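You operate a simulated robot arm through the tools that you are given. There is no shell and no other tool. Be economical: measure what you need, move in short steps, check, and stop when the job is done.

Carry out the task below with a simulated robot arm. There is one attempt and no reset: what you move stays moved.

JOB
Hang each horseshoe on the peg that bears its size word.
Fine: the plain peg ends empty; drop nothing.

Only the result counts: the job must be done as asked and must still hold three seconds after the hand-in. Knocking over, shifting, dropping, spilling or breaking anything else fails it.

ROBOT AND FRAMES
A 7-joint arm with a two-finger gripper, hanging from a carriage that runs on a rail from [-222.3, 0] to [25.7, 0] (x, y) and turns from -330 to 358 degrees about z. Base frame: it is fixed where the carriage stands at the start and does not move with it; the origin is on the floor, on the carriage's upright axis, x ahead of it, y to its left, z up. Lengths are in cm, angles in degrees, forces in N, time in s.
With the tool pointing down near the work surface it reaches from about 42 to 78 cm from the robot's upright axis, wherever it stands. Its first joint turns from -143.0 to 143.0 degrees. Places, roughly: end of the rail [70, 20, 70]; peg marked LARGE [70, 30, 70]; peg marked MEDIUM [70, 50, 70]; peg marked SMALL [70, 70, 70]; plain peg [70, 20, 60]. Payload 1.37 kg.
Tool frame: the origin (TCP) lies between the finger pads and is the grasp point; the fingertips stand 1.6 cm ahead of it; z points along the fingers, y is the line along which they close. The gripper opens to 9.2 cm. The gripper's body begins 7.4 cm behind the TCP.
Orientation is that of the tool frame in the base frame, as a unit quaternion [x, y, z, w]. With the fingers straight down and closing along the base's y, the tool's x points along the base's -x, its y along +y and its z along -z.

CONTROLS
- The arm moves only by the tool play_rows. Its argument "commands" is a list of rows, each a list of 7 numbers: the shift along the tool's x, y, z in cm, then the turn, a rotation vector about the tool's x, y, z in degrees, then the gripper command, from -1 (shut) to 1 (fully open), values between in proportion. In form: [[dx, dy, dz, ax, ay, az, jaw], ...]. A call has 1 to 20 rows; each row shifts and turns the commanded pose from where the row before left it, along the tool's axes as they then stand. Each row takes 0.2 s and may step no farther than 5 cm and 8.6 degrees from the row before; otherwise, or with a gripper value out of range, the whole call is refused. Where a pose cannot be reached the arm comes as near as it can. A force on the tool above 40 N (or 10 N above the force at the start of the call, whichever is more), or a blocked arm, ends the call early, and 0.2 s more pass. The fingers move at their own pace and stop on an object; they squeeze with about 26 N. The grip force told is the motor's: it shows also when the fingers shut on nothing. Time passes only in rows, and 0.2 s behind the last, so rows that do not move let the fingers close. It gives the time, the measured TCP pose, the force on the tool (base axes), the opening and the grip force at its end, in the units of the frame above (readings bear some noise), with the torque about the TCP (base axes, N m) and any sound that the robot's microphone picked up.
- Cameras (640 x 400 px; columns grow to the right, rows downward): "scene" is now at [26.87, 5.06, 141.92]; the picture's right is [0.74, -0.68, 0.00], its down [-0.55, -0.60, -0.58] and it looks along [0.39, 0.43, -0.81] (base axes); focal length 256 px, centre (320, 200). "wrist" rides on the gripper at [7.1, 1.9, -11.1] in the tool frame; the picture's right is [-0.26, 0.96, 0.00], its down [-0.78, -0.21, -0.59] and it looks along [-0.57, -0.15, 0.81] (tool axes); focal length 280 px, centre (320, 200). There is no depth. A picture from a camera that has moved, and an enlarged one, comes with that camera's place and axes in the base frame and with its lens.
- camera(camera): a new picture of that camera. The clock stands still meanwhile.
- raise_lower(by): slides the trunk up (or, below 0, down) by that many cm; the arm and the scene camera ride with it, the base frame stays. It gives what a move gives, with no picture.
- drive_base(legs): drives the robot by 1 to 6 legs, each [ahead, left, turn to the left] in cm, cm and degrees, along the robot's own axes; the way and the turn of a leg run together, so that a leg with both is an arc; at most 150 cm and 180 degrees a leg. The arm and the cameras ride along, it lands a little off, and it stops where it bumps. It keeps to its track: a leg is cut to what the track allows. It gives what a move gives.
- turn_head(pan, tilt): turns the head with the scene camera to pan (to the left, within 155 degrees either way) and tilt (down, from -29 to 69), counted from straight ahead of the robot. It gives what a move gives.
- inspect(camera, box): a new picture of the part [left, top, right, bottom] of that camera's present view, enlarged. The clock stands still meanwhile.
- finish_job(): hands the job in; it is judged then, once.

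Go step by step. Nothing tells you exact positions but the pictures and the camera data: compare them with the known pose of the tool, close in by small moves and look again before you grip or let go. The budget is 120 turns and 98 pictures, counting those below and the enlarged ones. Unless the task says otherwise, let go and move clear before handing in, and close with one line.

The tools are called after ">>>" as a command line: name --pt "numbers of a row" for each row, then --argument value for the rest, lists and objects as JSON in quotes. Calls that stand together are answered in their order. play_rows: Moves the arm, as the interface text tells. Its arguments: {"type":"object","properties":{"commands":{"type":"array"}},"required":["commands"]} The other tools are called the same way: raise_lower (by) slides the trunk up or down; drive_base (legs) drives the base; turn_head (pan, tilt) turns the head that bears the scene camera; camera (camera) takes a picture; inspect (camera, box) takes an enlarged picture of a part of a camera's view; finish_job () hands the job in.

At the start:

```text
t: 0.0
tcp_pos: [75.65, 25.39, 96.67]
ee_rot: [0.001, 1.0, 0.0, 0.0]
ft_force: [0.3, -0.2, -0.1]
torque: [-0.02, 0.01, 0.01]
finger_gap: 9.19
gripper_force: 0.0
trunk travel left (down, up): [-7.5, 50.6]
robot x, y, heading: [0.21, 0.17, 0.1]
head pan, tilt: [47.4, 54.3]
```

scene: 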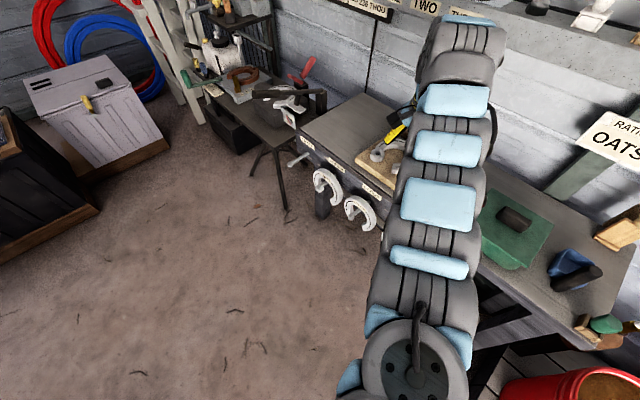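
wrist: 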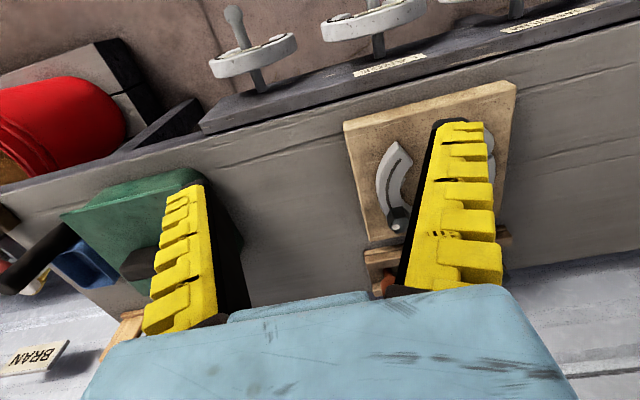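

I see a bench with a rail along its front edge bearing pegs with horseshoes hanging. I'll look closer to read labels and find the shoes.

>>> inspect --camera "scene" --box '[270, 120, 430, 240]'

>>> inspect --camera "wrist" --box '[180, 0, 640, 140]'

>>> inspect --camera "scene" --box '[160, 0, 340, 140]'

```text
3.33 times, centred on (350, 180) of scene
camera zoom: at [26.87, 5.06, 141.92], right [0.74, -0.68, 0.0], down [-0.55, -0.6, -0.58], along [0.39, 0.43, -0.81], focal length 855 px, centre (220, 267)
```

zoom: 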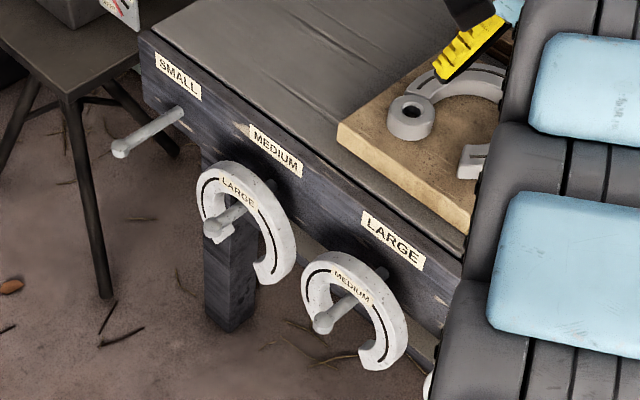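

```text
1.39 times, centred on (410, 70) of wrist
camera zoom: at [68.75, 27.32, 107.71], right [0.26, 0.96, 0.0], down [0.78, -0.21, 0.59], along [0.57, -0.15, -0.81], focal length 390 px, centre (195, 381)
```

zoom: 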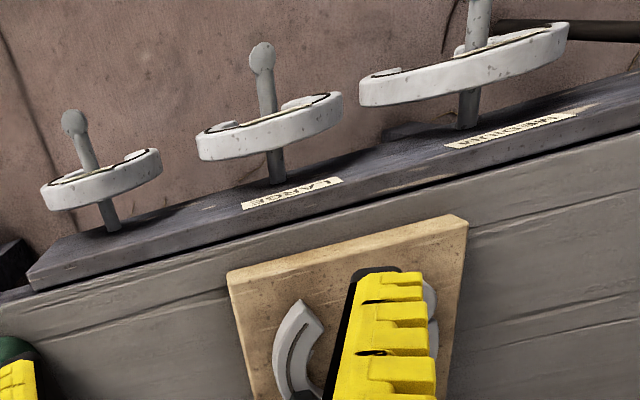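

```text
2.86 times, centred on (250, 70) of scene
camera zoom: at [26.87, 5.06, 141.92], right [0.74, -0.68, 0.0], down [-0.55, -0.6, -0.58], along [0.39, 0.43, -0.81], focal length 733 px, centre (520, 571)
```

zoom: 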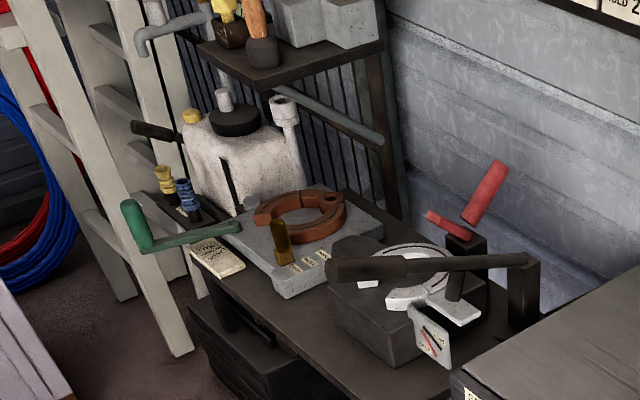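

The SMALL peg is empty, MEDIUM peg holds the LARGE shoe, LARGE peg holds the MEDIUM shoe, and the plain peg seems to hold the third. I'll back up for a frontal view to measure.

>>> drive_base --legs '[[-45, 0, 0]]'

>>> turn_head --pan 25 --tilt 38

>>> camera --camera "scene"

>>> camera --camera "wrist"

```text
t: 2.7
tcp_pos: [31.02, 25.32, 96.72]
ee_rot: [-0.001, 1.0, 0.0, -0.001]
ft_force: [0.8, 0.2, 0.8]
torque: [-0.05, -0.04, 0.01]
finger_gap: 9.2
gripper_force: 0.1
trunk travel left (down, up): [-7.5, 50.6]
robot x, y, heading: [-44.74, 0.1, -0.1]
head pan, tilt: [47.4, 54.3]
```

```text
t: 3.6
tcp_pos: [31.01, 25.15, 96.65]
ee_rot: [0.0, 1.0, -0.001, 0.001]
ft_force: [-0.6, 0.1, 0.6]
torque: [0.0, 0.0, 0.02]
finger_gap: 9.19
gripper_force: 0.0
trunk travel left (down, up): [-7.5, 50.6]
robot x, y, heading: [-44.51, -0.17, -0.1]
head pan, tilt: [25.0, 38.0]
```

```text
92 pictures are left
camera scene: at [-14.9, 3.35, 144.19], right [0.42, -0.91, 0.0], down [-0.56, -0.26, -0.79], along [0.71, 0.33, -0.62], focal length 256 px, centre (320, 200)
```

scene: 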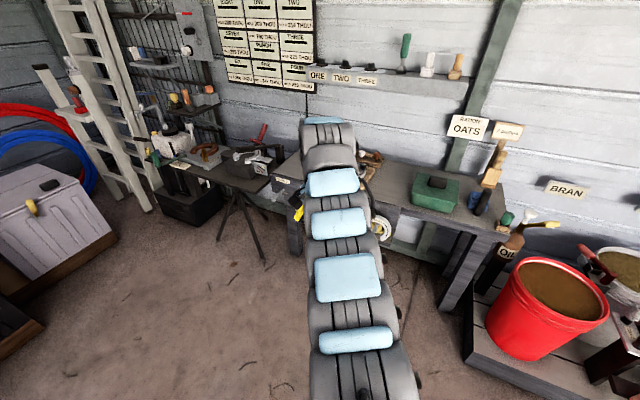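

```text
91 pictures are left
camera wrist: at [24.1, 27.29, 107.71], right [0.26, 0.96, 0.0], down [0.78, -0.21, 0.59], along [0.57, -0.15, -0.81], focal length 280 px, centre (320, 200)
```

wrist: 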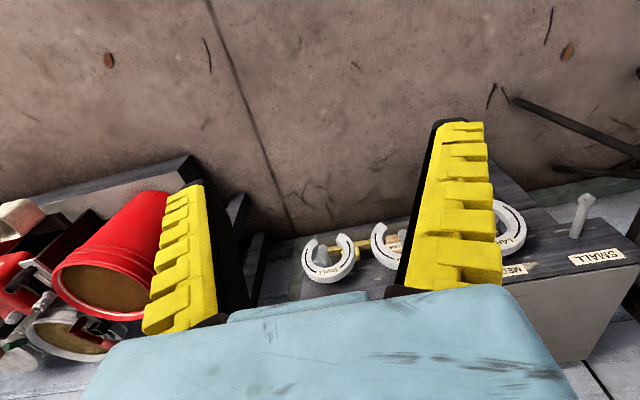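

The arm hides the pegs; I'll swing the robot to the right and pan the head back.

>>> drive_base --legs '[[0, 0, -50]]'

>>> turn_head --pan 75 --tilt 32

>>> camera --camera "scene"

```text
t: 6.2
tcp_pos: [23.72, -41.22, 96.65]
ee_rot: [0.42, 0.907, -0.001, 0.0]
ft_force: [0.6, 0.1, 0.4]
torque: [0.0, -0.02, 0.02]
finger_gap: 9.2
gripper_force: 0.1
trunk travel left (down, up): [-7.5, 50.6]
robot x, y, heading: [-44.55, 0.19, -49.9]
head pan, tilt: [25.0, 38.0]
```

```text
t: 7.4
tcp_pos: [23.69, -41.35, 96.58]
ee_rot: [0.42, 0.907, 0.0, 0.0]
ft_force: [0.5, -0.3, 0.7]
torque: [-0.02, 0.0, 0.0]
finger_gap: 9.19
gripper_force: 0.1
trunk travel left (down, up): [-7.5, 50.6]
robot x, y, heading: [-44.71, -0.12, -49.4]
head pan, tilt: [75.0, 32.0]
```

```text
90 pictures are left
camera scene: at [-22.37, -13.21, 145.12], right [0.43, -0.9, 0.0], down [-0.48, -0.23, -0.85], along [0.77, 0.36, -0.53], focal length 256 px, centre (320, 200)
```

scene: 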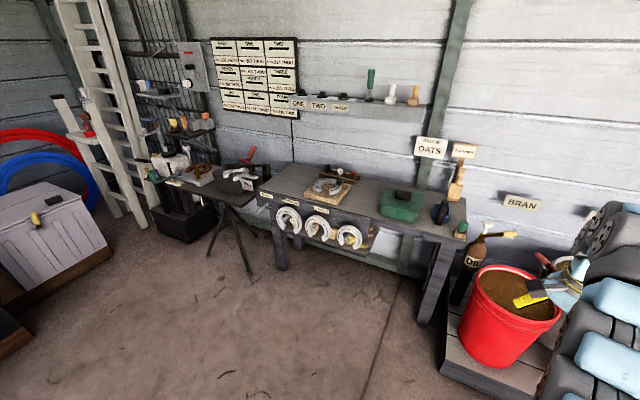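

>>> inspect --camera "scene" --box '[250, 170, 380, 260]'

>>> inspect --camera "scene" --box '[140, 130, 270, 210]'

>>> inspect --camera "scene" --box '[205, 30, 355, 120]'

```text
4.44 times, centred on (315, 215) of scene
camera zoom: at [-22.37, -13.21, 145.12], right [0.43, -0.9, 0.0], down [-0.48, -0.23, -0.85], along [0.77, 0.36, -0.53], focal length 1140 px, centre (342, 133)
```

zoom: 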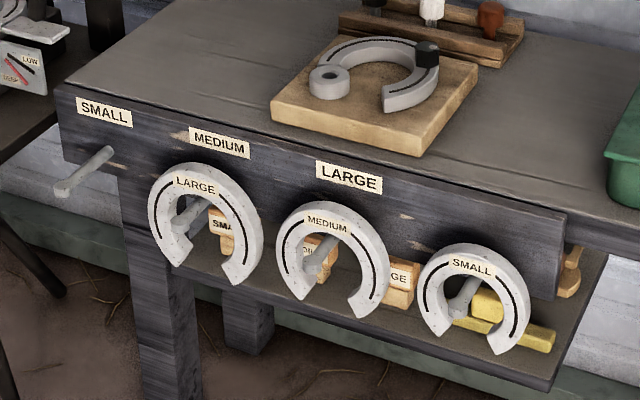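

```text
4.92 times, centred on (205, 170) of scene
camera zoom: at [-22.37, -13.21, 145.12], right [0.43, -0.9, 0.0], down [-0.48, -0.23, -0.85], along [0.77, 0.36, -0.53], focal length 1263 px, centre (886, 348)
```

zoom: 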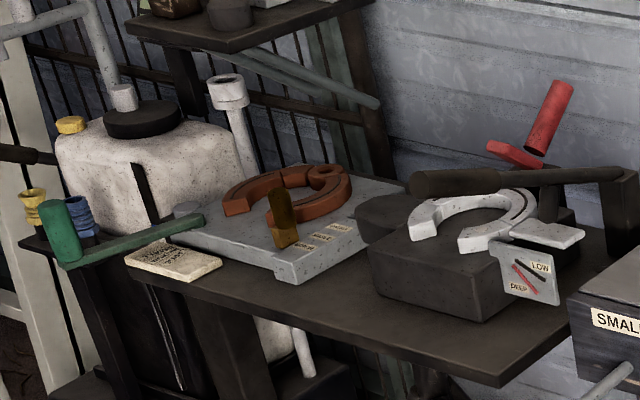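

```text
4.27 times, centred on (280, 75) of scene
camera zoom: at [-22.37, -13.21, 145.12], right [0.43, -0.9, 0.0], down [-0.48, -0.23, -0.85], along [0.77, 0.36, -0.53], focal length 1094 px, centre (491, 733)
```

zoom: 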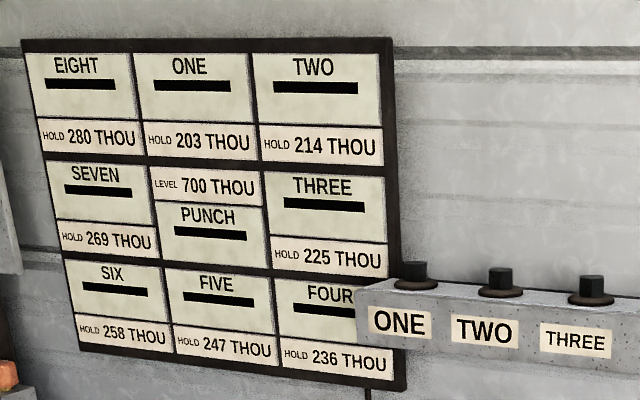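

The three labelled shoes hang at about x 69, y 48 / 31 / 14, tops near z 72; pegs stick out toward -x from a face at x≈74, tips near x 64, z 69. I'll go back and turn the tool so it closes along x, over the SMALL shoe on the plain peg.

>>> drive_base --legs '[[0, 0, 50], [40, 0, 0]]'

>>> play_rows --pt "0 0 0 0 0 -8.5 0.3" --pt "0 0 0 0 0 -8.5 0.3" --pt "0 0 0 0 0 -8.5 0.3" --pt "0 0 0 0 0 -8.5 0.3" --pt "0 0 0 0 0 -8.5 0.3" --pt "0 0 0 0 0 -8.5 0.3" --pt "0 0 0 0 0 -8.5 0.3" --pt "0 0 0 0 0 -8.5 0.3" --pt "0 0 0 0 0 -8.5 0.3" --pt "0 0 0 0 0 -8.5 0.3" --pt "0 0 0 0 0 -5 0.3" --pt "2 0 0 0 0 0 0.3" --pt "3 0 0 0 0 0 0.3" --pt "3 0 0 0 0 0 0.3" --pt "2 0 0 0 0 0 0.3"

>>> camera --camera "wrist"

```text
t: 12.2
tcp_pos: [70.93, 26.47, 96.68]
ee_rot: [-0.007, 1.0, 0.0, 0.0]
ft_force: [-0.1, 0.0, 0.2]
torque: [-0.03, 0.02, 0.01]
finger_gap: 9.17
gripper_force: 0.1
trunk travel left (down, up): [-7.5, 50.6]
robot x, y, heading: [-3.93, 0.06, 1.1]
head pan, tilt: [75.0, 32.0]
```

```text
t: 15.4
tcp_pos: [71.04, 16.32, 96.51]
ee_rot: [0.712, -0.702, 0.0, 0.0]
ft_force: [0.0, 0.3, -0.1]
torque: [-0.01, -0.03, 0.0]
finger_gap: 6.24
gripper_force: 1.8
trunk travel left (down, up): [-7.5, 50.6]
robot x, y, heading: [-4.73, 0.07, 1.0]
head pan, tilt: [75.0, 32.0]
```

```text
86 pictures are left
camera wrist: at [69.35, 9.44, 107.68], right [-0.97, 0.25, 0.0], down [0.2, 0.78, 0.59], along [0.15, 0.57, -0.81], focal length 280 px, centre (320, 200)
```

wrist: 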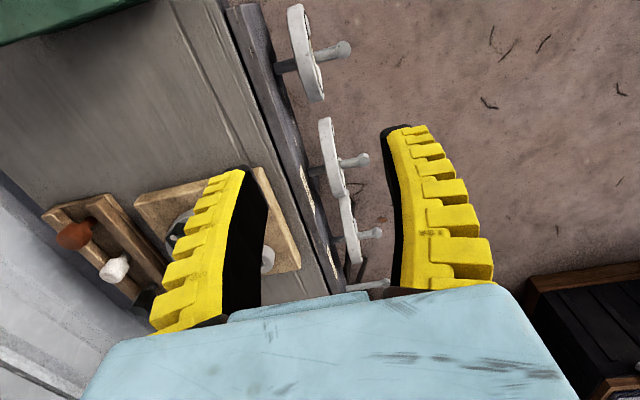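

>>> inspect --camera "wrist" --box '[220, 0, 412, 120]'

>>> inspect --camera "wrist" --box '[230, 90, 422, 300]'

```text
3.33 times, centred on (316, 60) of wrist
camera zoom: at [69.35, 9.44, 107.68], right [-0.97, 0.25, 0.0], down [0.2, 0.78, 0.59], along [0.15, 0.57, -0.81], focal length 935 px, centre (333, 667)
```

zoom: 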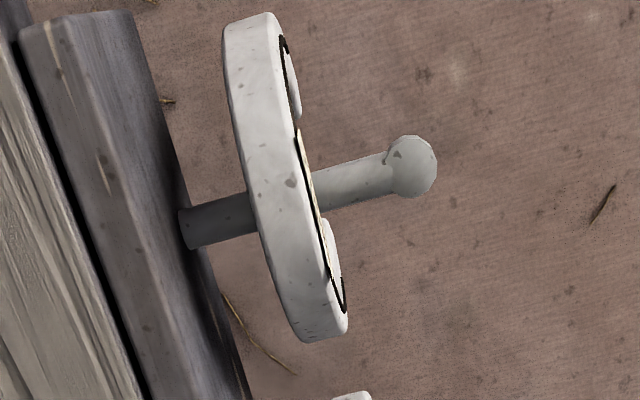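

```text
1.90 times, centred on (326, 195) of wrist
camera zoom: at [69.35, 9.44, 107.68], right [-0.97, 0.25, 0.0], down [0.2, 0.78, 0.59], along [0.15, 0.57, -0.81], focal length 534 px, centre (309, 210)
```

zoom: 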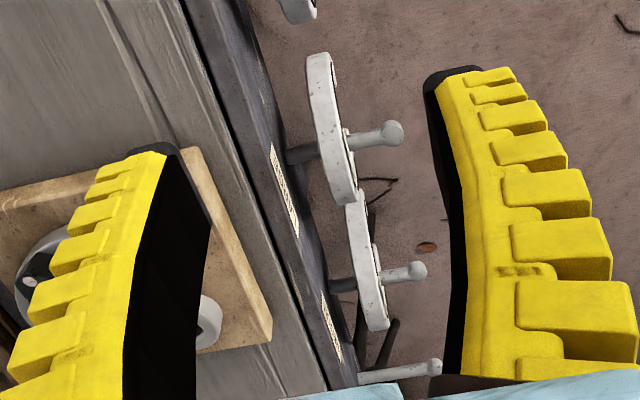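

The SMALL shoe's arch top seems near (72.8, 15, 72), about 2 cm thick. I'll descend above it and look again.

>>> play_rows --pt "1.3 -1.8 4 0 0 0.9 0.2" --pt "0 0 4 0 0 0 0.2" --pt "0 0 4 0 0 0 0.2" --pt "0 0 0 0 0 0 0.2"

>>> camera --camera "wrist"

>>> turn_head --pan 15 --tilt 48

>>> camera --camera "scene"

```text
t: 16.4
tcp_pos: [72.78, 15.14, 84.66]
ee_rot: [-0.707, 0.707, 0.0, 0.0]
ft_force: [0.3, 0.3, -0.1]
torque: [0.03, 0.01, -0.02]
finger_gap: 5.79
gripper_force: 2.1
trunk travel left (down, up): [-7.5, 50.6]
robot x, y, heading: [-4.13, 0.11, 1.0]
head pan, tilt: [75.0, 32.0]
```

```text
83 pictures are left
camera wrist: at [71.0, 8.11, 95.75], right [-0.96, 0.26, 0.0], down [0.21, 0.78, 0.59], along [0.15, 0.57, -0.81], focal length 280 px, centre (320, 200)
```

wrist: 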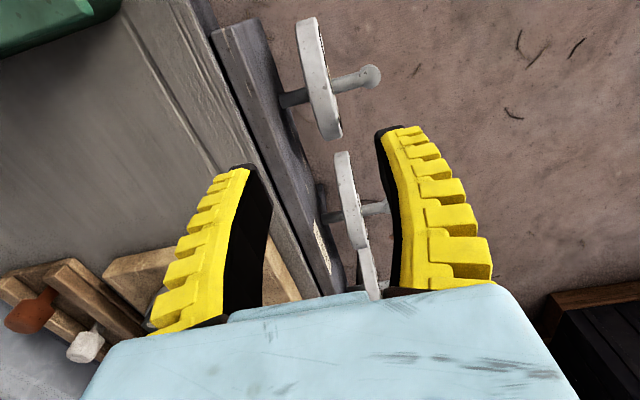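

```text
t: 17.7
tcp_pos: [72.79, 15.24, 84.74]
ee_rot: [-0.707, 0.707, 0.0, 0.0]
ft_force: [0.1, -0.5, -0.5]
torque: [0.04, -0.01, -0.03]
finger_gap: 5.79
gripper_force: 2.4
trunk travel left (down, up): [-7.5, 50.6]
robot x, y, heading: [-4.81, 0.19, 0.7]
head pan, tilt: [15.0, 48.0]
```

```text
82 pictures are left
camera scene: at [25.15, 2.19, 142.76], right [0.27, -0.96, 0.0], down [-0.71, -0.2, -0.67], along [0.64, 0.18, -0.74], focal length 256 px, centre (320, 200)
```

scene: 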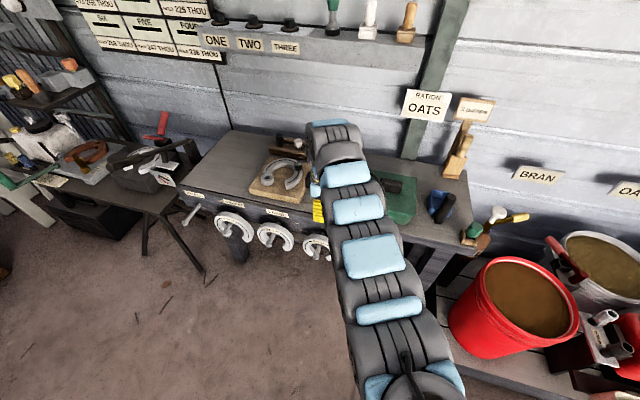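

>>> inspect --camera "scene" --box '[170, 170, 345, 270]'

>>> inspect --camera "wrist" --box '[200, 0, 400, 160]'

```text
3.66 times, centred on (258, 220) of scene
camera zoom: at [25.15, 2.19, 142.76], right [0.27, -0.96, 0.0], down [-0.71, -0.2, -0.67], along [0.64, 0.18, -0.74], focal length 938 px, centre (549, 127)
```

zoom: 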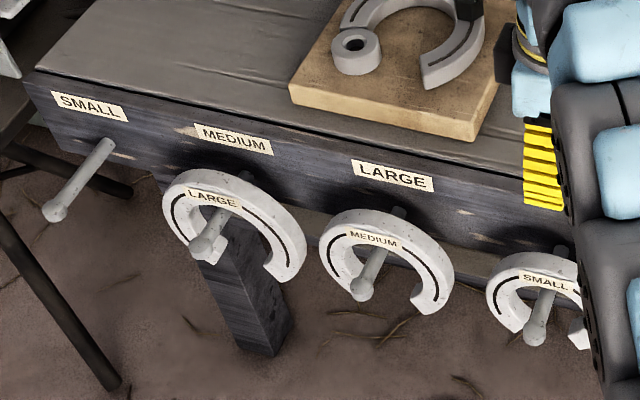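

```text
2.50 times, centred on (300, 80) of wrist
camera zoom: at [70.98, 8.14, 95.77], right [-0.96, 0.26, 0.0], down [0.21, 0.78, 0.59], along [0.15, 0.57, -0.81], focal length 701 px, centre (370, 500)
```

zoom: 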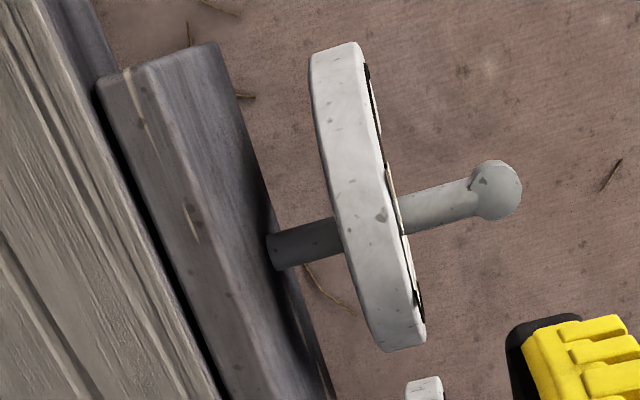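

The rail face is near x 77.5, the peg knob near (67.6, 15.7, 64), the arch top near (72.8, 15.7, 69). I'll lean the tool 10° so the hand stays clear of the bench edge, then stop just above the arch.

>>> play_rows --pt "0 0 0 5 0 0 -0.13" --pt "0 0 0 5 0 0 -0.13" --pt "-0.5 1.4 4.4 0 0 0 -0.13" --pt "0 1.36 4.35 0 0 0 -0.13" --pt "0 0 0 0 0 0 -0.13"

>>> camera --camera "wrist"

>>> inspect --camera "scene" --box '[170, 170, 345, 270]'

```text
t: 18.9
tcp_pos: [72.02, 15.59, 75.59]
ee_rot: [-0.703, 0.705, -0.062, 0.062]
ft_force: [-0.6, 0.7, 0.4]
torque: [0.05, 0.0, 0.0]
finger_gap: 4.34
gripper_force: 2.4
trunk travel left (down, up): [-7.5, 50.6]
robot x, y, heading: [-4.01, 0.05, 1.0]
head pan, tilt: [15.0, 48.0]
```

```text
79 pictures are left
camera wrist: at [68.18, 8.61, 86.27], right [-0.95, 0.26, -0.17], down [0.11, 0.78, 0.62], along [0.29, 0.57, -0.77], focal length 280 px, centre (320, 200)
```

wrist: 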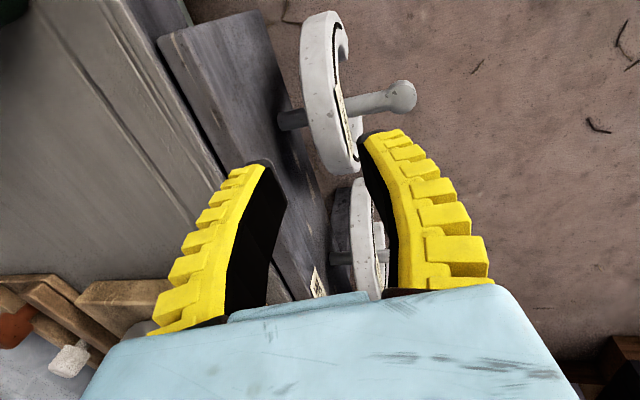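

```text
3.66 times, centred on (258, 220) of scene
camera zoom: at [25.22, 2.16, 142.79], right [0.27, -0.96, 0.0], down [-0.71, -0.2, -0.67], along [0.64, 0.18, -0.74], focal length 938 px, centre (549, 127)
```

zoom: 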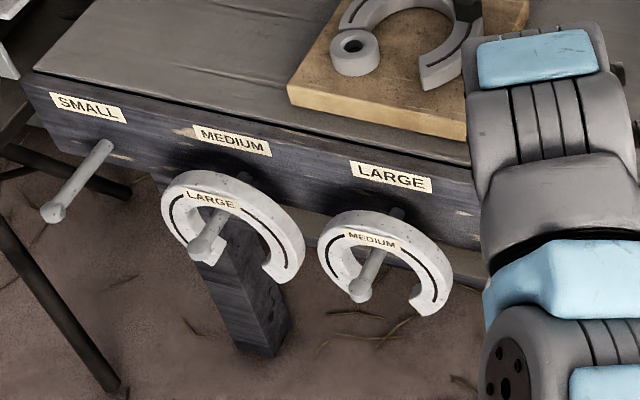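

>>> play_rows --pt "0 0.9 1.5 0 0 0 -0.13" --pt "0 0 2 0 0 0 -0.13" --pt "0 0 0 0 0 0 -0.13"

>>> camera --camera "wrist"

```text
t: 19.7
tcp_pos: [71.55, 15.85, 71.87]
ee_rot: [-0.704, 0.705, -0.063, 0.063]
ft_force: [0.2, 0.3, 1.2]
torque: [-0.03, 0.02, -0.01]
finger_gap: 4.31
gripper_force: 1.8
trunk travel left (down, up): [-7.5, 50.6]
robot x, y, heading: [-4.13, -0.27, 0.7]
head pan, tilt: [15.0, 48.0]
```

```text
77 pictures are left
camera wrist: at [67.76, 8.87, 82.52], right [-0.95, 0.26, -0.17], down [0.11, 0.78, 0.62], along [0.29, 0.57, -0.77], focal length 280 px, centre (320, 200)
```

wrist: 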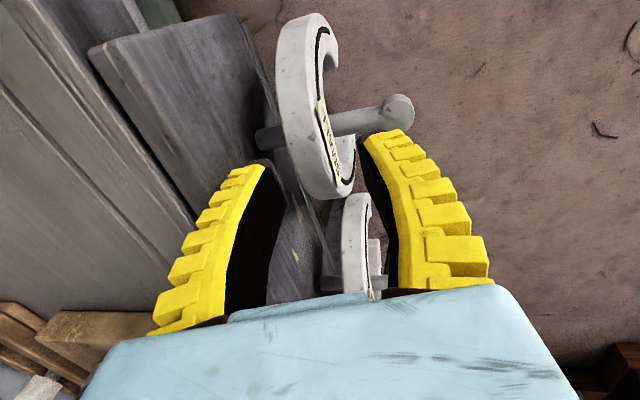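

>>> play_rows --pt "0 0 1 0 0 0 -0.13" --pt "0 0 1 0 0 0 -0.13" --pt "0 0 0.8 0 0 0 -0.13" --pt "0 0 0 0 0 0 -0.13"

>>> camera --camera "wrist"

```text
t: 20.7
tcp_pos: [71.89, 15.79, 69.14]
ee_rot: [-0.704, 0.705, -0.062, 0.061]
ft_force: [0.9, -0.1, -0.8]
torque: [0.01, -0.02, 0.01]
finger_gap: 4.3
gripper_force: 2.0
trunk travel left (down, up): [-7.5, 50.6]
robot x, y, heading: [-4.19, 0.28, 1.3]
head pan, tilt: [15.0, 48.0]
```

```text
76 pictures are left
camera wrist: at [68.18, 8.74, 79.72], right [-0.95, 0.26, -0.17], down [0.11, 0.78, 0.62], along [0.29, 0.57, -0.77], focal length 280 px, centre (320, 200)
```

wrist: 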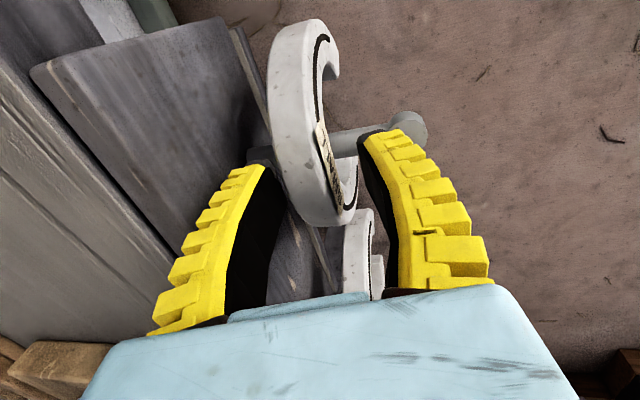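

Tips straddle the arch's crown with about 1.2 cm overlap. I'll go down 0.6 more and close.

>>> play_rows --pt "0 0 0.6 0 0 0 -0.13" --pt "0 0 0 0 0 0 -0.13" --pt "0 0 0 0 0 0 -0.4" --pt "0 0 0 0 0 0 -0.7" --pt "0 0 0 0 0 0 -1" --pt "0 0 0 0 0 0 -1"

>>> camera --camera "wrist"

```text
t: 22.1
tcp_pos: [72.02, 15.66, 68.71]
ee_rot: [-0.703, 0.705, -0.062, 0.062]
ft_force: [-2.4, -0.7, 8.2]
torque: [-0.02, 0.15, 0.04]
finger_gap: 1.75
gripper_force: 26.2
trunk travel left (down, up): [-7.5, 50.6]
robot x, y, heading: [-4.87, 0.04, 1.0]
head pan, tilt: [15.0, 48.0]
```

```text
75 pictures are left
camera wrist: at [68.46, 8.71, 79.22], right [-0.95, 0.26, -0.17], down [0.11, 0.78, 0.62], along [0.29, 0.57, -0.77], focal length 280 px, centre (320, 200)
```

wrist: 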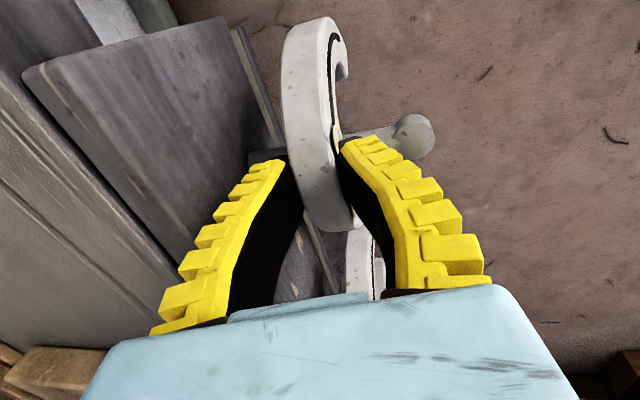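

Gripped (gap 1.75, 26 N). Lift 2 cm, check, then pull off along -x.

>>> play_rows --pt "0 -0.17 -1 0 0 0 -1" --pt "0 -0.17 -1 0 0 0 -1" --pt "0 0 0 0 0 0 -1"

>>> camera --camera "wrist"

```text
t: 22.9
tcp_pos: [71.89, 15.57, 70.66]
ee_rot: [-0.704, 0.705, -0.062, 0.061]
ft_force: [-0.1, -0.1, -3.1]
torque: [0.01, 0.02, 0.02]
finger_gap: 1.28
gripper_force: 26.0
trunk travel left (down, up): [-7.5, 50.6]
robot x, y, heading: [-4.03, -0.28, 0.7]
head pan, tilt: [15.0, 48.0]
```

```text
74 pictures are left
camera wrist: at [68.22, 8.65, 81.18], right [-0.95, 0.26, -0.17], down [0.11, 0.78, 0.62], along [0.29, 0.57, -0.77], focal length 280 px, centre (320, 200)
```

wrist: 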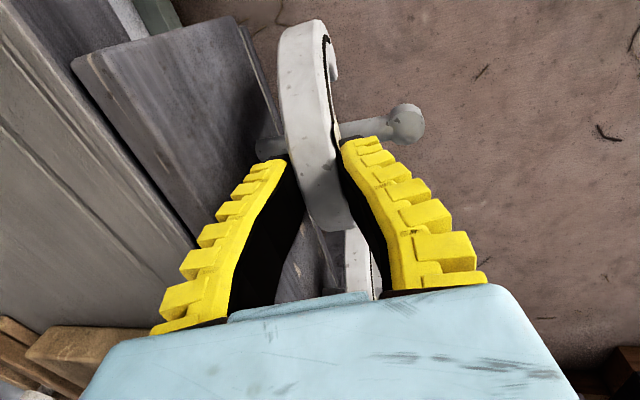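

Shoe is held (weight ~3 N) and lifted clear of the peg. Pulling off along -x.

>>> play_rows --pt "0 1.5 -0.26 0 0 0 -1" --pt "0 1.5 -0.26 0 0 0 -1" --pt "0 1.5 -0.26 0 0 0 -1" --pt "0 0 0 0 0 0 -1"

>>> camera --camera "wrist"

```text
t: 23.9
tcp_pos: [67.43, 15.72, 70.65]
ee_rot: [-0.704, 0.705, -0.062, 0.062]
ft_force: [-0.6, 0.1, -2.3]
torque: [-0.01, 0.01, 0.0]
finger_gap: 1.23
gripper_force: 25.7
trunk travel left (down, up): [-7.5, 50.6]
robot x, y, heading: [-4.62, 0.09, 0.9]
head pan, tilt: [15.0, 48.0]
```

```text
73 pictures are left
camera wrist: at [63.68, 8.71, 81.18], right [-0.95, 0.26, -0.17], down [0.11, 0.78, 0.62], along [0.29, 0.57, -0.77], focal length 280 px, centre (320, 200)
```

wrist: 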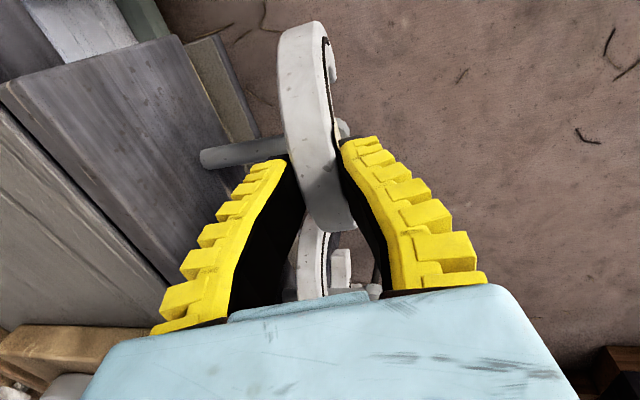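

>>> play_rows --pt "0 1.2 -0.21 0 0 0 -1" --pt "0 1.2 -0.21 0 0 0 -1" --pt "0 1.2 -0.21 0 0 0 -1" --pt "0 1.5 -0.26 0 0 0 -1" --pt "0 1.5 -0.26 0 0 0 -1" --pt "0 0 0 0 0 0 -1"

>>> camera --camera "wrist"

>>> camera --camera "scene"

```text
t: 25.3
tcp_pos: [60.7, 15.79, 70.38]
ee_rot: [0.704, -0.704, 0.061, -0.062]
ft_force: [0.3, -0.2, -1.5]
torque: [0.02, -0.01, 0.02]
finger_gap: 1.21
gripper_force: 26.0
trunk travel left (down, up): [-7.5, 50.6]
robot x, y, heading: [-4.74, -0.23, 1.0]
head pan, tilt: [15.0, 48.0]
```

```text
72 pictures are left
camera wrist: at [57.08, 8.64, 81.12], right [-0.95, 0.26, -0.17], down [0.11, 0.78, 0.62], along [0.29, 0.57, -0.77], focal length 280 px, centre (320, 200)
```

wrist: 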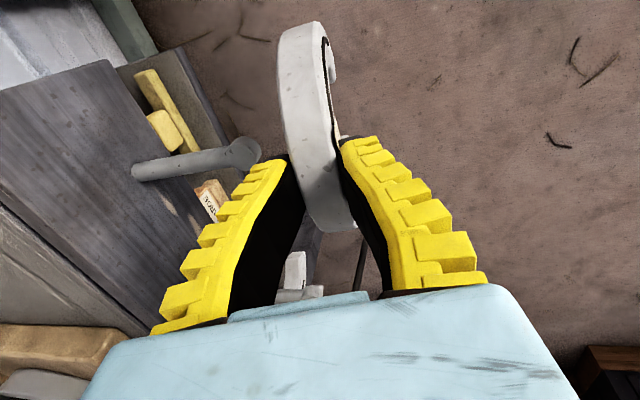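

```text
71 pictures are left
camera scene: at [25.15, 2.19, 142.75], right [0.27, -0.96, 0.0], down [-0.71, -0.2, -0.67], along [0.64, 0.18, -0.74], focal length 256 px, centre (320, 200)
```

scene: 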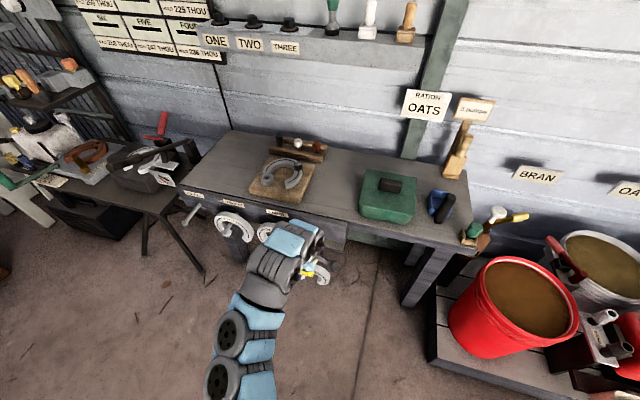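

The SMALL shoe is free; pegs sit at y ≈ 15.8, 33.1, 50.5, 67.9 with knobs near x 67.5, z 64.8. I'll draw the shoe back and left, then drive the carriage to the front end of its rail.

>>> play_rows --pt "-1 2 -0.35 0 0 0 -1" --pt "-2 3 -0.52 0 0 0 -1" --pt "-3 2.7 -0.48 0 0 0 -1" --pt "-3 2.7 -0.48 0 0 0 -1" --pt "-3 2.7 -0.48 0 0 0 -1" --pt "-3 2.7 -0.48 0 0 0 -1" --pt "-3 2.7 -0.48 0 0 0 -1" --pt "-3 2.7 -0.48 0 0 0 -1" --pt "-3 2.7 -0.48 0 0 0 -1" --pt "-3 2.7 -0.48 0 0 0 -1" --pt "-3 2 -0.35 0 0 0 -1" --pt "-3 1.5 -0.26 0 0 0 -1" --pt "-2 0 0 0 0 0 -1" --pt "-1.2 0 0 0 0 0 -1"

>>> camera --camera "wrist"

```text
t: 28.3
tcp_pos: [30.21, 51.98, 70.53]
ee_rot: [-0.704, 0.705, -0.062, 0.061]
ft_force: [0.1, -0.6, -1.7]
torque: [0.0, 0.01, 0.0]
finger_gap: 1.22
gripper_force: 26.0
trunk travel left (down, up): [-7.5, 50.6]
robot x, y, heading: [-4.49, 0.42, 0.9]
head pan, tilt: [15.0, 48.0]
```

```text
70 pictures are left
camera wrist: at [26.54, 45.06, 81.1], right [-0.95, 0.26, -0.17], down [0.11, 0.78, 0.62], along [0.29, 0.57, -0.77], focal length 280 px, centre (320, 200)
```

wrist: 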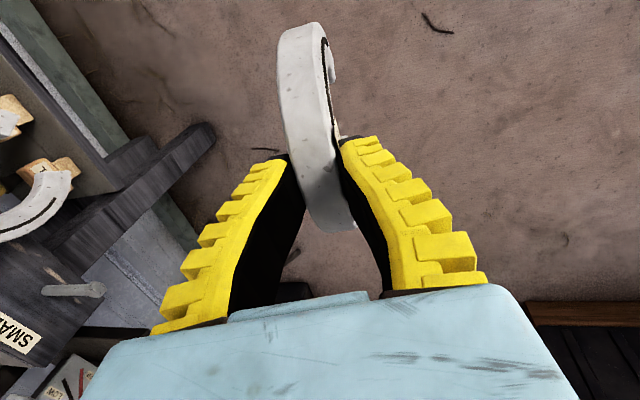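

>>> drive_base --legs '[[30, 0, 0]]'

>>> play_rows --pt "-2 0 0 0 0 0 -1" --pt "-3 0 0 0 0 0 -1" --pt "-4 0 0 0 0 0 -1" --pt "-4 0 0 0 0 0 -1" --pt "-2 0 0 0 0 0 -1" --pt "-0.8 0 0 0 0 0 -1" --pt "0 0 0 0 0 0 -1"

>>> camera --camera "wrist"

>>> turn_head --pan 75 --tilt 55

>>> camera --camera "scene"

```text
t: 30.3
tcp_pos: [59.54, 52.15, 70.47]
ee_rot: [0.706, -0.703, 0.062, -0.062]
ft_force: [0.4, 0.6, -1.9]
torque: [0.01, 0.04, 0.0]
finger_gap: 1.25
gripper_force: 26.6
trunk travel left (down, up): [-7.5, 50.6]
robot x, y, heading: [25.01, -0.07, 1.2]
head pan, tilt: [15.0, 48.0]
```

```text
t: 31.9
tcp_pos: [59.56, 68.05, 70.52]
ee_rot: [0.705, -0.704, 0.062, -0.063]
ft_force: [0.0, 0.5, -2.0]
torque: [-0.01, 0.04, 0.04]
finger_gap: 1.21
gripper_force: 26.3
trunk travel left (down, up): [-7.5, 50.6]
robot x, y, heading: [25.02, 0.12, 1.3]
head pan, tilt: [15.0, 48.0]
```

```text
69 pictures are left
camera wrist: at [55.75, 61.1, 81.08], right [-0.95, 0.26, -0.17], down [0.1, 0.78, 0.62], along [0.29, 0.57, -0.77], focal length 280 px, centre (320, 200)
```

wrist: 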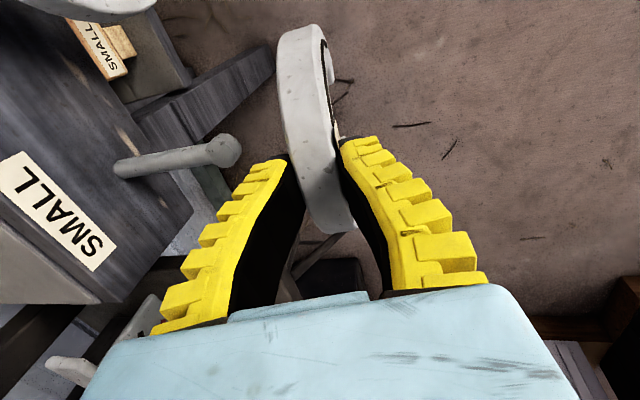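

```text
t: 33.2
tcp_pos: [59.42, 67.99, 70.51]
ee_rot: [0.706, -0.703, 0.062, -0.062]
ft_force: [0.1, -0.3, -1.8]
torque: [0.01, 0.02, 0.02]
finger_gap: 1.21
gripper_force: 26.0
trunk travel left (down, up): [-7.5, 50.6]
robot x, y, heading: [25.06, 0.06, 1.1]
head pan, tilt: [75.0, 55.0]
```

```text
68 pictures are left
camera scene: at [48.79, 7.12, 141.83], right [0.97, -0.24, 0.0], down [-0.2, -0.8, -0.57], along [0.14, 0.56, -0.82], focal length 256 px, centre (320, 200)
```

scene: 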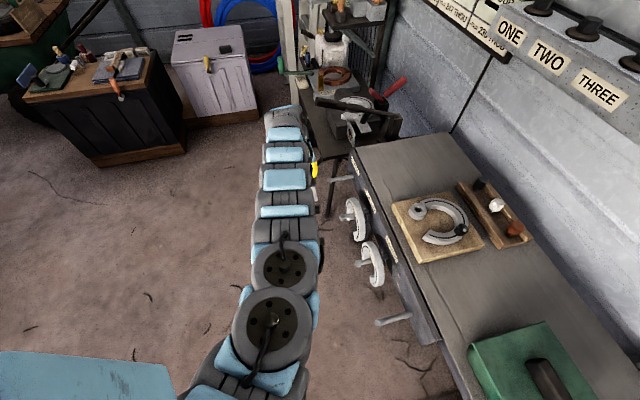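

The SMALL peg's knob reads (67.5, 67.9, 64.8), matching the geometry I had when unhooking. I'll thread the shoe on, watching reach.

>>> play_rows --pt "0 -1.5 0.26 0 0 0 -1" --pt "0 -1.5 0.26 0 0 0 -1" --pt "0 -1.5 0.26 0 0 0 -1" --pt "0 -1.5 0.26 0 0 0 -1" --pt "0 -1.5 0.26 0 0 0 -1" --pt "0 0 0 0 0 0 -1"

>>> camera --camera "wrist"

```text
t: 34.6
tcp_pos: [66.17, 66.89, 70.92]
ee_rot: [0.706, -0.703, 0.061, -0.062]
ft_force: [1.2, -0.7, -2.6]
torque: [-0.03, -0.04, 0.02]
finger_gap: 1.22
gripper_force: 26.1
out of reach, approached as far as the arm can: row 3, 4, 5
trunk travel left (down, up): [-7.5, 50.6]
robot x, y, heading: [25.18, -0.12, 0.9]
head pan, tilt: [75.0, 55.0]
```

```text
67 pictures are left
camera wrist: at [62.57, 59.79, 81.47], right [-0.95, 0.26, -0.17], down [0.1, 0.78, 0.62], along [0.29, 0.57, -0.77], focal length 280 px, centre (320, 200)
```

wrist: 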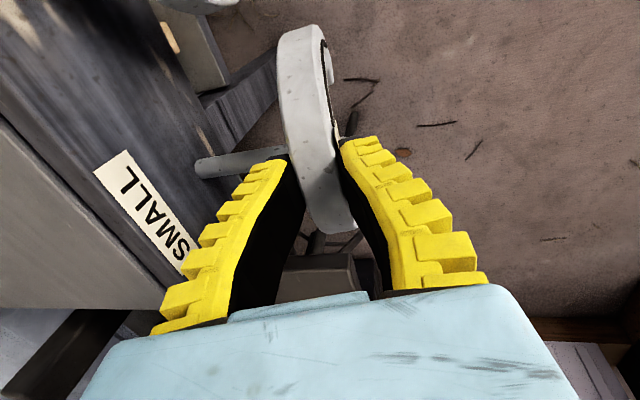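

Out of reach by ~3 cm. I'll back out and roll the tool 20° in the shoe's own plane (wrist nearer the robot), which gains reach.

>>> play_rows --pt "0 1.5 -0.26 0 0 0 -1" --pt "0 1.5 -0.26 0 0 0 -1" --pt "0 1.5 -0.26 0 0 0 -1" --pt "0 1.5 -0.26 0 0 0 -1" --pt "0 1.5 -0.26 0 0 0 -1" --pt "0 0 0 0 0 0 -1"

>>> play_rows --pt "0 0 0 0 -7 0 -1" --pt "0 0 0 0 -7 0 -1" --pt "0 0 0 0 -7 0 -1" --pt "0 0 0 0 0 0 -1"

>>> camera --camera "wrist"

```text
t: 36.0
tcp_pos: [58.72, 66.54, 70.92]
ee_rot: [0.706, -0.703, 0.061, -0.062]
ft_force: [0.2, -0.7, -1.8]
torque: [-0.03, 0.03, 0.01]
finger_gap: 1.2
gripper_force: 25.8
trunk travel left (down, up): [-7.5, 50.6]
robot x, y, heading: [25.14, 0.23, 1.1]
head pan, tilt: [75.0, 55.0]
```

```text
t: 37.0
tcp_pos: [58.78, 66.7, 70.97]
ee_rot: [0.705, -0.68, -0.068, -0.191]
ft_force: [0.6, 0.0, -2.0]
torque: [-0.04, 0.03, 0.02]
finger_gap: 1.24
gripper_force: 25.8
trunk travel left (down, up): [-7.5, 50.6]
robot x, y, heading: [25.09, -0.08, 1.1]
head pan, tilt: [75.0, 55.0]
```

```text
66 pictures are left
camera wrist: at [55.66, 56.16, 78.23], right [-0.97, 0.24, -0.08], down [0.06, 0.52, 0.85], along [0.25, 0.82, -0.51], focal length 280 px, centre (320, 200)
```

wrist: 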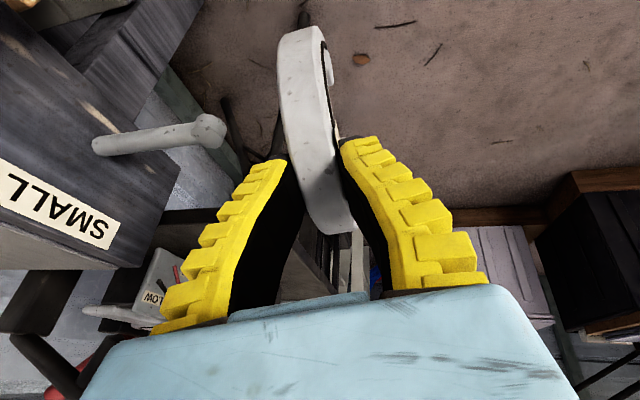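

Peg is now well in view: axis at y 67.6, z 65.1. Aligning the shoe's hole to it and advancing.

>>> play_rows --pt "1.29 0.17 0.56 0 0 0 -1" --pt "0.093 -1.48 0.244 0 0 0 -1" --pt "0.093 -1.48 0.244 0 0 0 -1" --pt "0.093 -1.48 0.244 0 0 0 -1" --pt "0 0 0 0 0 0 -1"

>>> camera --camera "wrist"

>>> inspect --camera "scene" --box '[260, 90, 420, 230]'

```text
t: 38.2
tcp_pos: [63.27, 65.74, 69.83]
ee_rot: [0.705, -0.68, -0.068, -0.188]
ft_force: [-0.1, -0.6, -1.7]
torque: [-0.06, 0.0, 0.01]
finger_gap: 1.22
gripper_force: 26.0
trunk travel left (down, up): [-7.5, 50.6]
robot x, y, heading: [24.75, 0.17, 1.3]
head pan, tilt: [75.0, 55.0]
```

```text
65 pictures are left
camera wrist: at [60.14, 55.25, 77.15], right [-0.97, 0.24, -0.08], down [0.06, 0.52, 0.85], along [0.24, 0.82, -0.52], focal length 280 px, centre (320, 200)
```

wrist: 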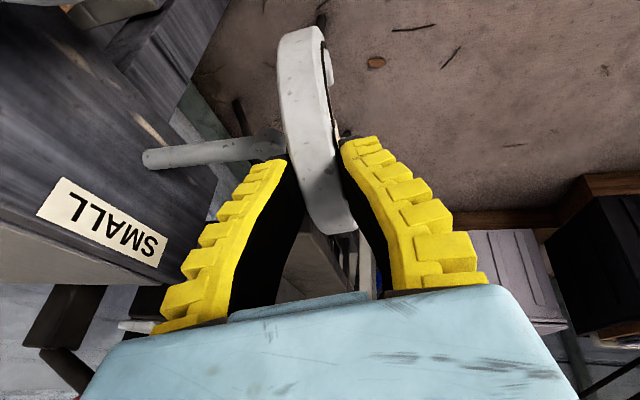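

```text
2.86 times, centred on (340, 160) of scene
camera zoom: at [48.77, 7.12, 141.83], right [0.97, -0.24, 0.0], down [-0.2, -0.8, -0.57], along [0.14, 0.56, -0.82], focal length 733 px, centre (263, 314)
```

zoom: 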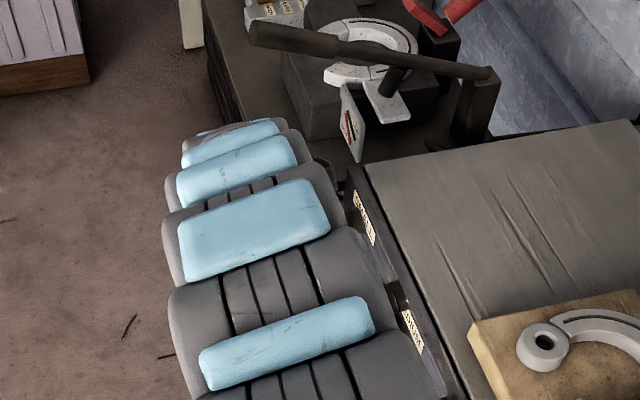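

>>> play_rows --pt "0.074 -1.18 0.195 0 0 0 -1" --pt "0.074 -1.18 0.195 0 0 0 -1" --pt "0.074 -1.18 0.195 0 0 0 -1" --pt "0.074 -1.18 0.195 0 0 0 -1" --pt "0 0 0 0 0 0 -1"

>>> camera --camera "wrist"

```text
t: 39.4
tcp_pos: [68.02, 65.71, 69.81]
ee_rot: [0.706, -0.68, -0.068, -0.188]
ft_force: [-0.9, 0.8, -2.1]
torque: [-0.04, 0.04, 0.01]
finger_gap: 1.21
gripper_force: 26.2
trunk travel left (down, up): [-7.5, 50.6]
robot x, y, heading: [25.21, 0.05, 1.1]
head pan, tilt: [75.0, 55.0]
```

```text
63 pictures are left
camera wrist: at [64.86, 55.27, 77.16], right [-0.97, 0.24, -0.08], down [0.06, 0.52, 0.85], along [0.24, 0.82, -0.52], focal length 280 px, centre (320, 200)
```

wrist: 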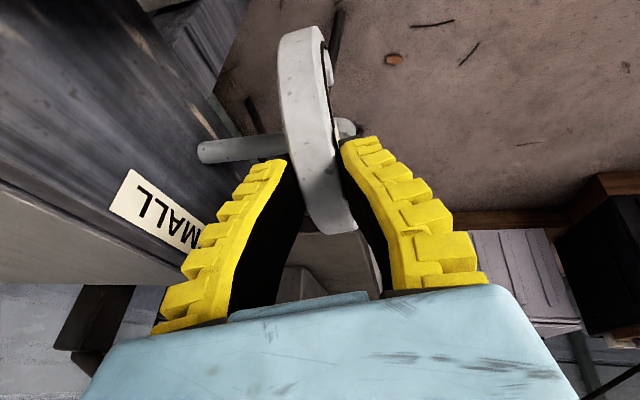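

>>> play_rows --pt "0.074 -1.18 0.195 0 0 0 -1" --pt "0.074 -1.18 0.195 0 0 0 -1" --pt "0.062 -0.98 0.16 0 0 0 -1" --pt "0 0 0 0 0 0 -1"

>>> camera --camera "wrist"

```text
t: 40.4
tcp_pos: [71.46, 65.77, 69.79]
ee_rot: [0.705, -0.68, -0.068, -0.189]
ft_force: [-0.1, -0.1, -2.3]
torque: [-0.08, -0.04, -0.01]
finger_gap: 1.21
gripper_force: 26.2
trunk travel left (down, up): [-7.5, 50.6]
robot x, y, heading: [25.28, 0.21, 1.3]
head pan, tilt: [75.0, 55.0]
```

```text
62 pictures are left
camera wrist: at [68.25, 55.31, 77.17], right [-0.97, 0.24, -0.08], down [0.06, 0.52, 0.85], along [0.24, 0.82, -0.52], focal length 280 px, centre (320, 200)
```

wrist: 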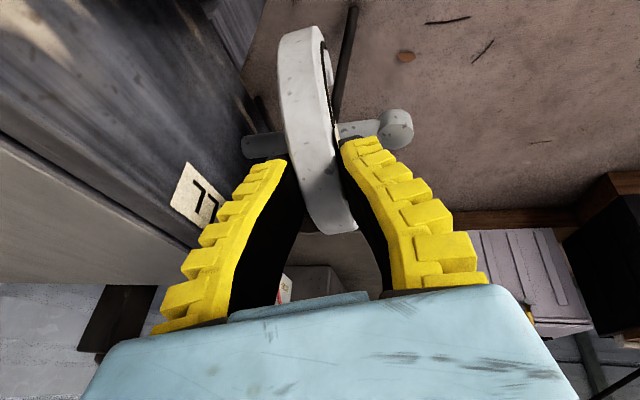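

Shoe is on the peg mid-length. Lowering along the tool axis until it rests.

>>> play_rows --pt "0 0 0.5 0 0 0 -1" --pt "0 0 0.4 0 0 0 -1" --pt "0 0 0.3 0 0 0 -1" --pt "0 0 0 0 0 0 -1"

```text
t: 41.4
tcp_pos: [71.57, 66.25, 68.64]
ee_rot: [0.705, -0.68, -0.069, -0.189]
ft_force: [0.4, -0.5, -1.6]
torque: [-0.07, -0.02, -0.01]
finger_gap: 1.21
gripper_force: 25.9
trunk travel left (down, up): [-7.5, 50.6]
robot x, y, heading: [24.95, 0.27, 1.1]
head pan, tilt: [75.0, 55.0]
```

>>> play_rows --pt "0 0 0.3 0 0 0 -1" --pt "0 0 0.2 0 0 0 -1" --pt "0 0 0 0 0 0 -1"

>>> camera --camera "wrist"

```text
t: 42.2
tcp_pos: [71.88, 66.46, 68.32]
ee_rot: [0.705, -0.68, -0.068, -0.191]
ft_force: [0.5, -6.5, 12.4]
torque: [-0.08, 0.13, 0.07]
finger_gap: 1.9
gripper_force: 26.0
trunk travel left (down, up): [-7.5, 50.6]
robot x, y, heading: [25.41, -0.2, 0.9]
head pan, tilt: [75.0, 55.0]
```

```text
61 pictures are left
camera wrist: at [68.76, 55.85, 75.64], right [-0.97, 0.24, -0.08], down [0.06, 0.52, 0.85], along [0.25, 0.82, -0.51], focal length 280 px, centre (320, 200)
```

wrist: 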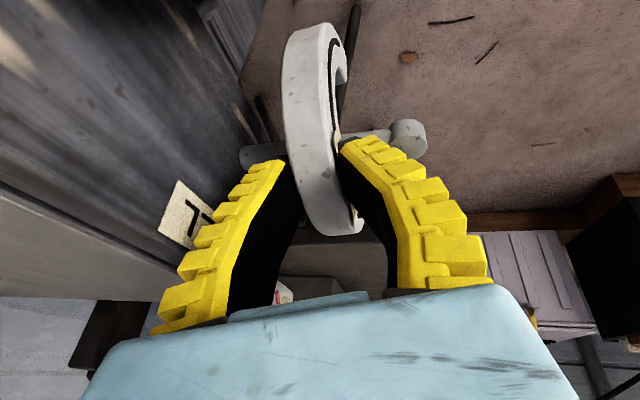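

Contact with the peg (12 N). Opening slowly.

>>> play_rows --pt "0 0 -0.15 0 0 0 -1" --pt "0 0 0 0 0 0 -0.6" --pt "0 0 0 0 0 0 -0.45" --pt "0 0 0 0 0 0 -0.3" --pt "0 0 0 0 0 0 -0.13" --pt "0 0 0 0 0 0 -0.13"

>>> camera --camera "wrist"

```text
t: 43.6
tcp_pos: [71.57, 66.34, 68.3]
ee_rot: [0.705, -0.68, -0.068, -0.19]
ft_force: [-0.8, 0.4, 0.5]
torque: [0.01, -0.01, -0.01]
finger_gap: 4.31
gripper_force: 2.5
trunk travel left (down, up): [-7.5, 50.6]
robot x, y, heading: [25.1, -0.22, 1.1]
head pan, tilt: [75.0, 55.0]
```

```text
60 pictures are left
camera wrist: at [68.58, 55.81, 75.73], right [-0.97, 0.24, -0.08], down [0.06, 0.52, 0.85], along [0.24, 0.82, -0.52], focal length 280 px, centre (320, 200)
```

wrist: 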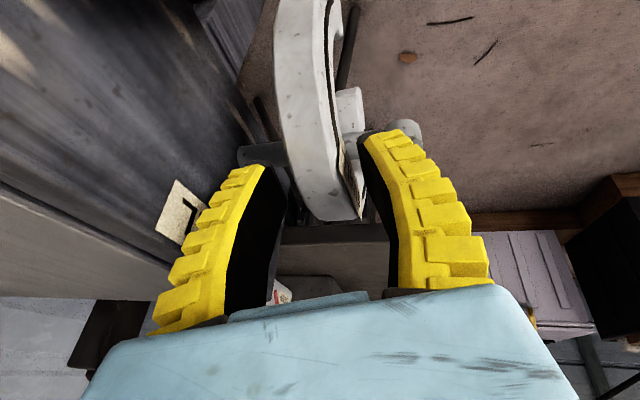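

Shoe hangs on the SMALL peg. Withdrawing along the tool axis, then back.

>>> play_rows --pt "0 0 -1 0 0 0 -0.13" --pt "0 0 -1.5 0 0 0 -0.13" --pt "0 0 -2 0 0 0 -0.13" --pt "0 0 -3 0 0 0 -0.13" --pt "0 0 -3 0 0 0 -0.13" --pt "0 0 -3 0 0 0 -0.13"

>>> camera --camera "wrist"

```text
t: 45.0
tcp_pos: [70.85, 64.36, 80.16]
ee_rot: [0.706, -0.68, -0.068, -0.188]
ft_force: [-0.2, 0.6, -0.2]
torque: [0.0, 0.0, 0.0]
finger_gap: 4.31
gripper_force: 2.6
out of reach, approached as far as the arm can: row 5, 6
trunk travel left (down, up): [-7.5, 50.6]
robot x, y, heading: [25.0, 0.09, 1.4]
head pan, tilt: [75.0, 55.0]
```

```text
59 pictures are left
camera wrist: at [67.67, 53.85, 87.57], right [-0.97, 0.24, -0.07], down [0.06, 0.52, 0.85], along [0.24, 0.82, -0.52], focal length 280 px, centre (320, 200)
```

wrist: 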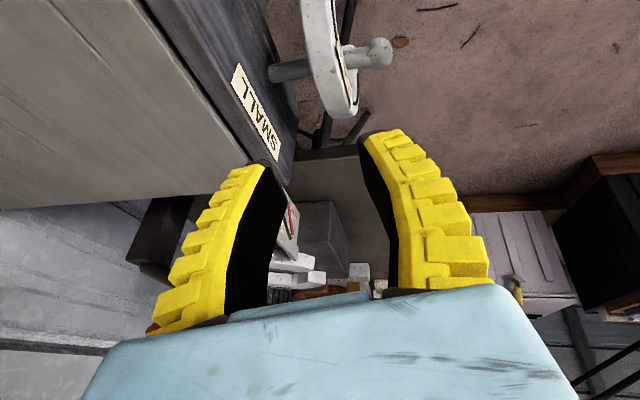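

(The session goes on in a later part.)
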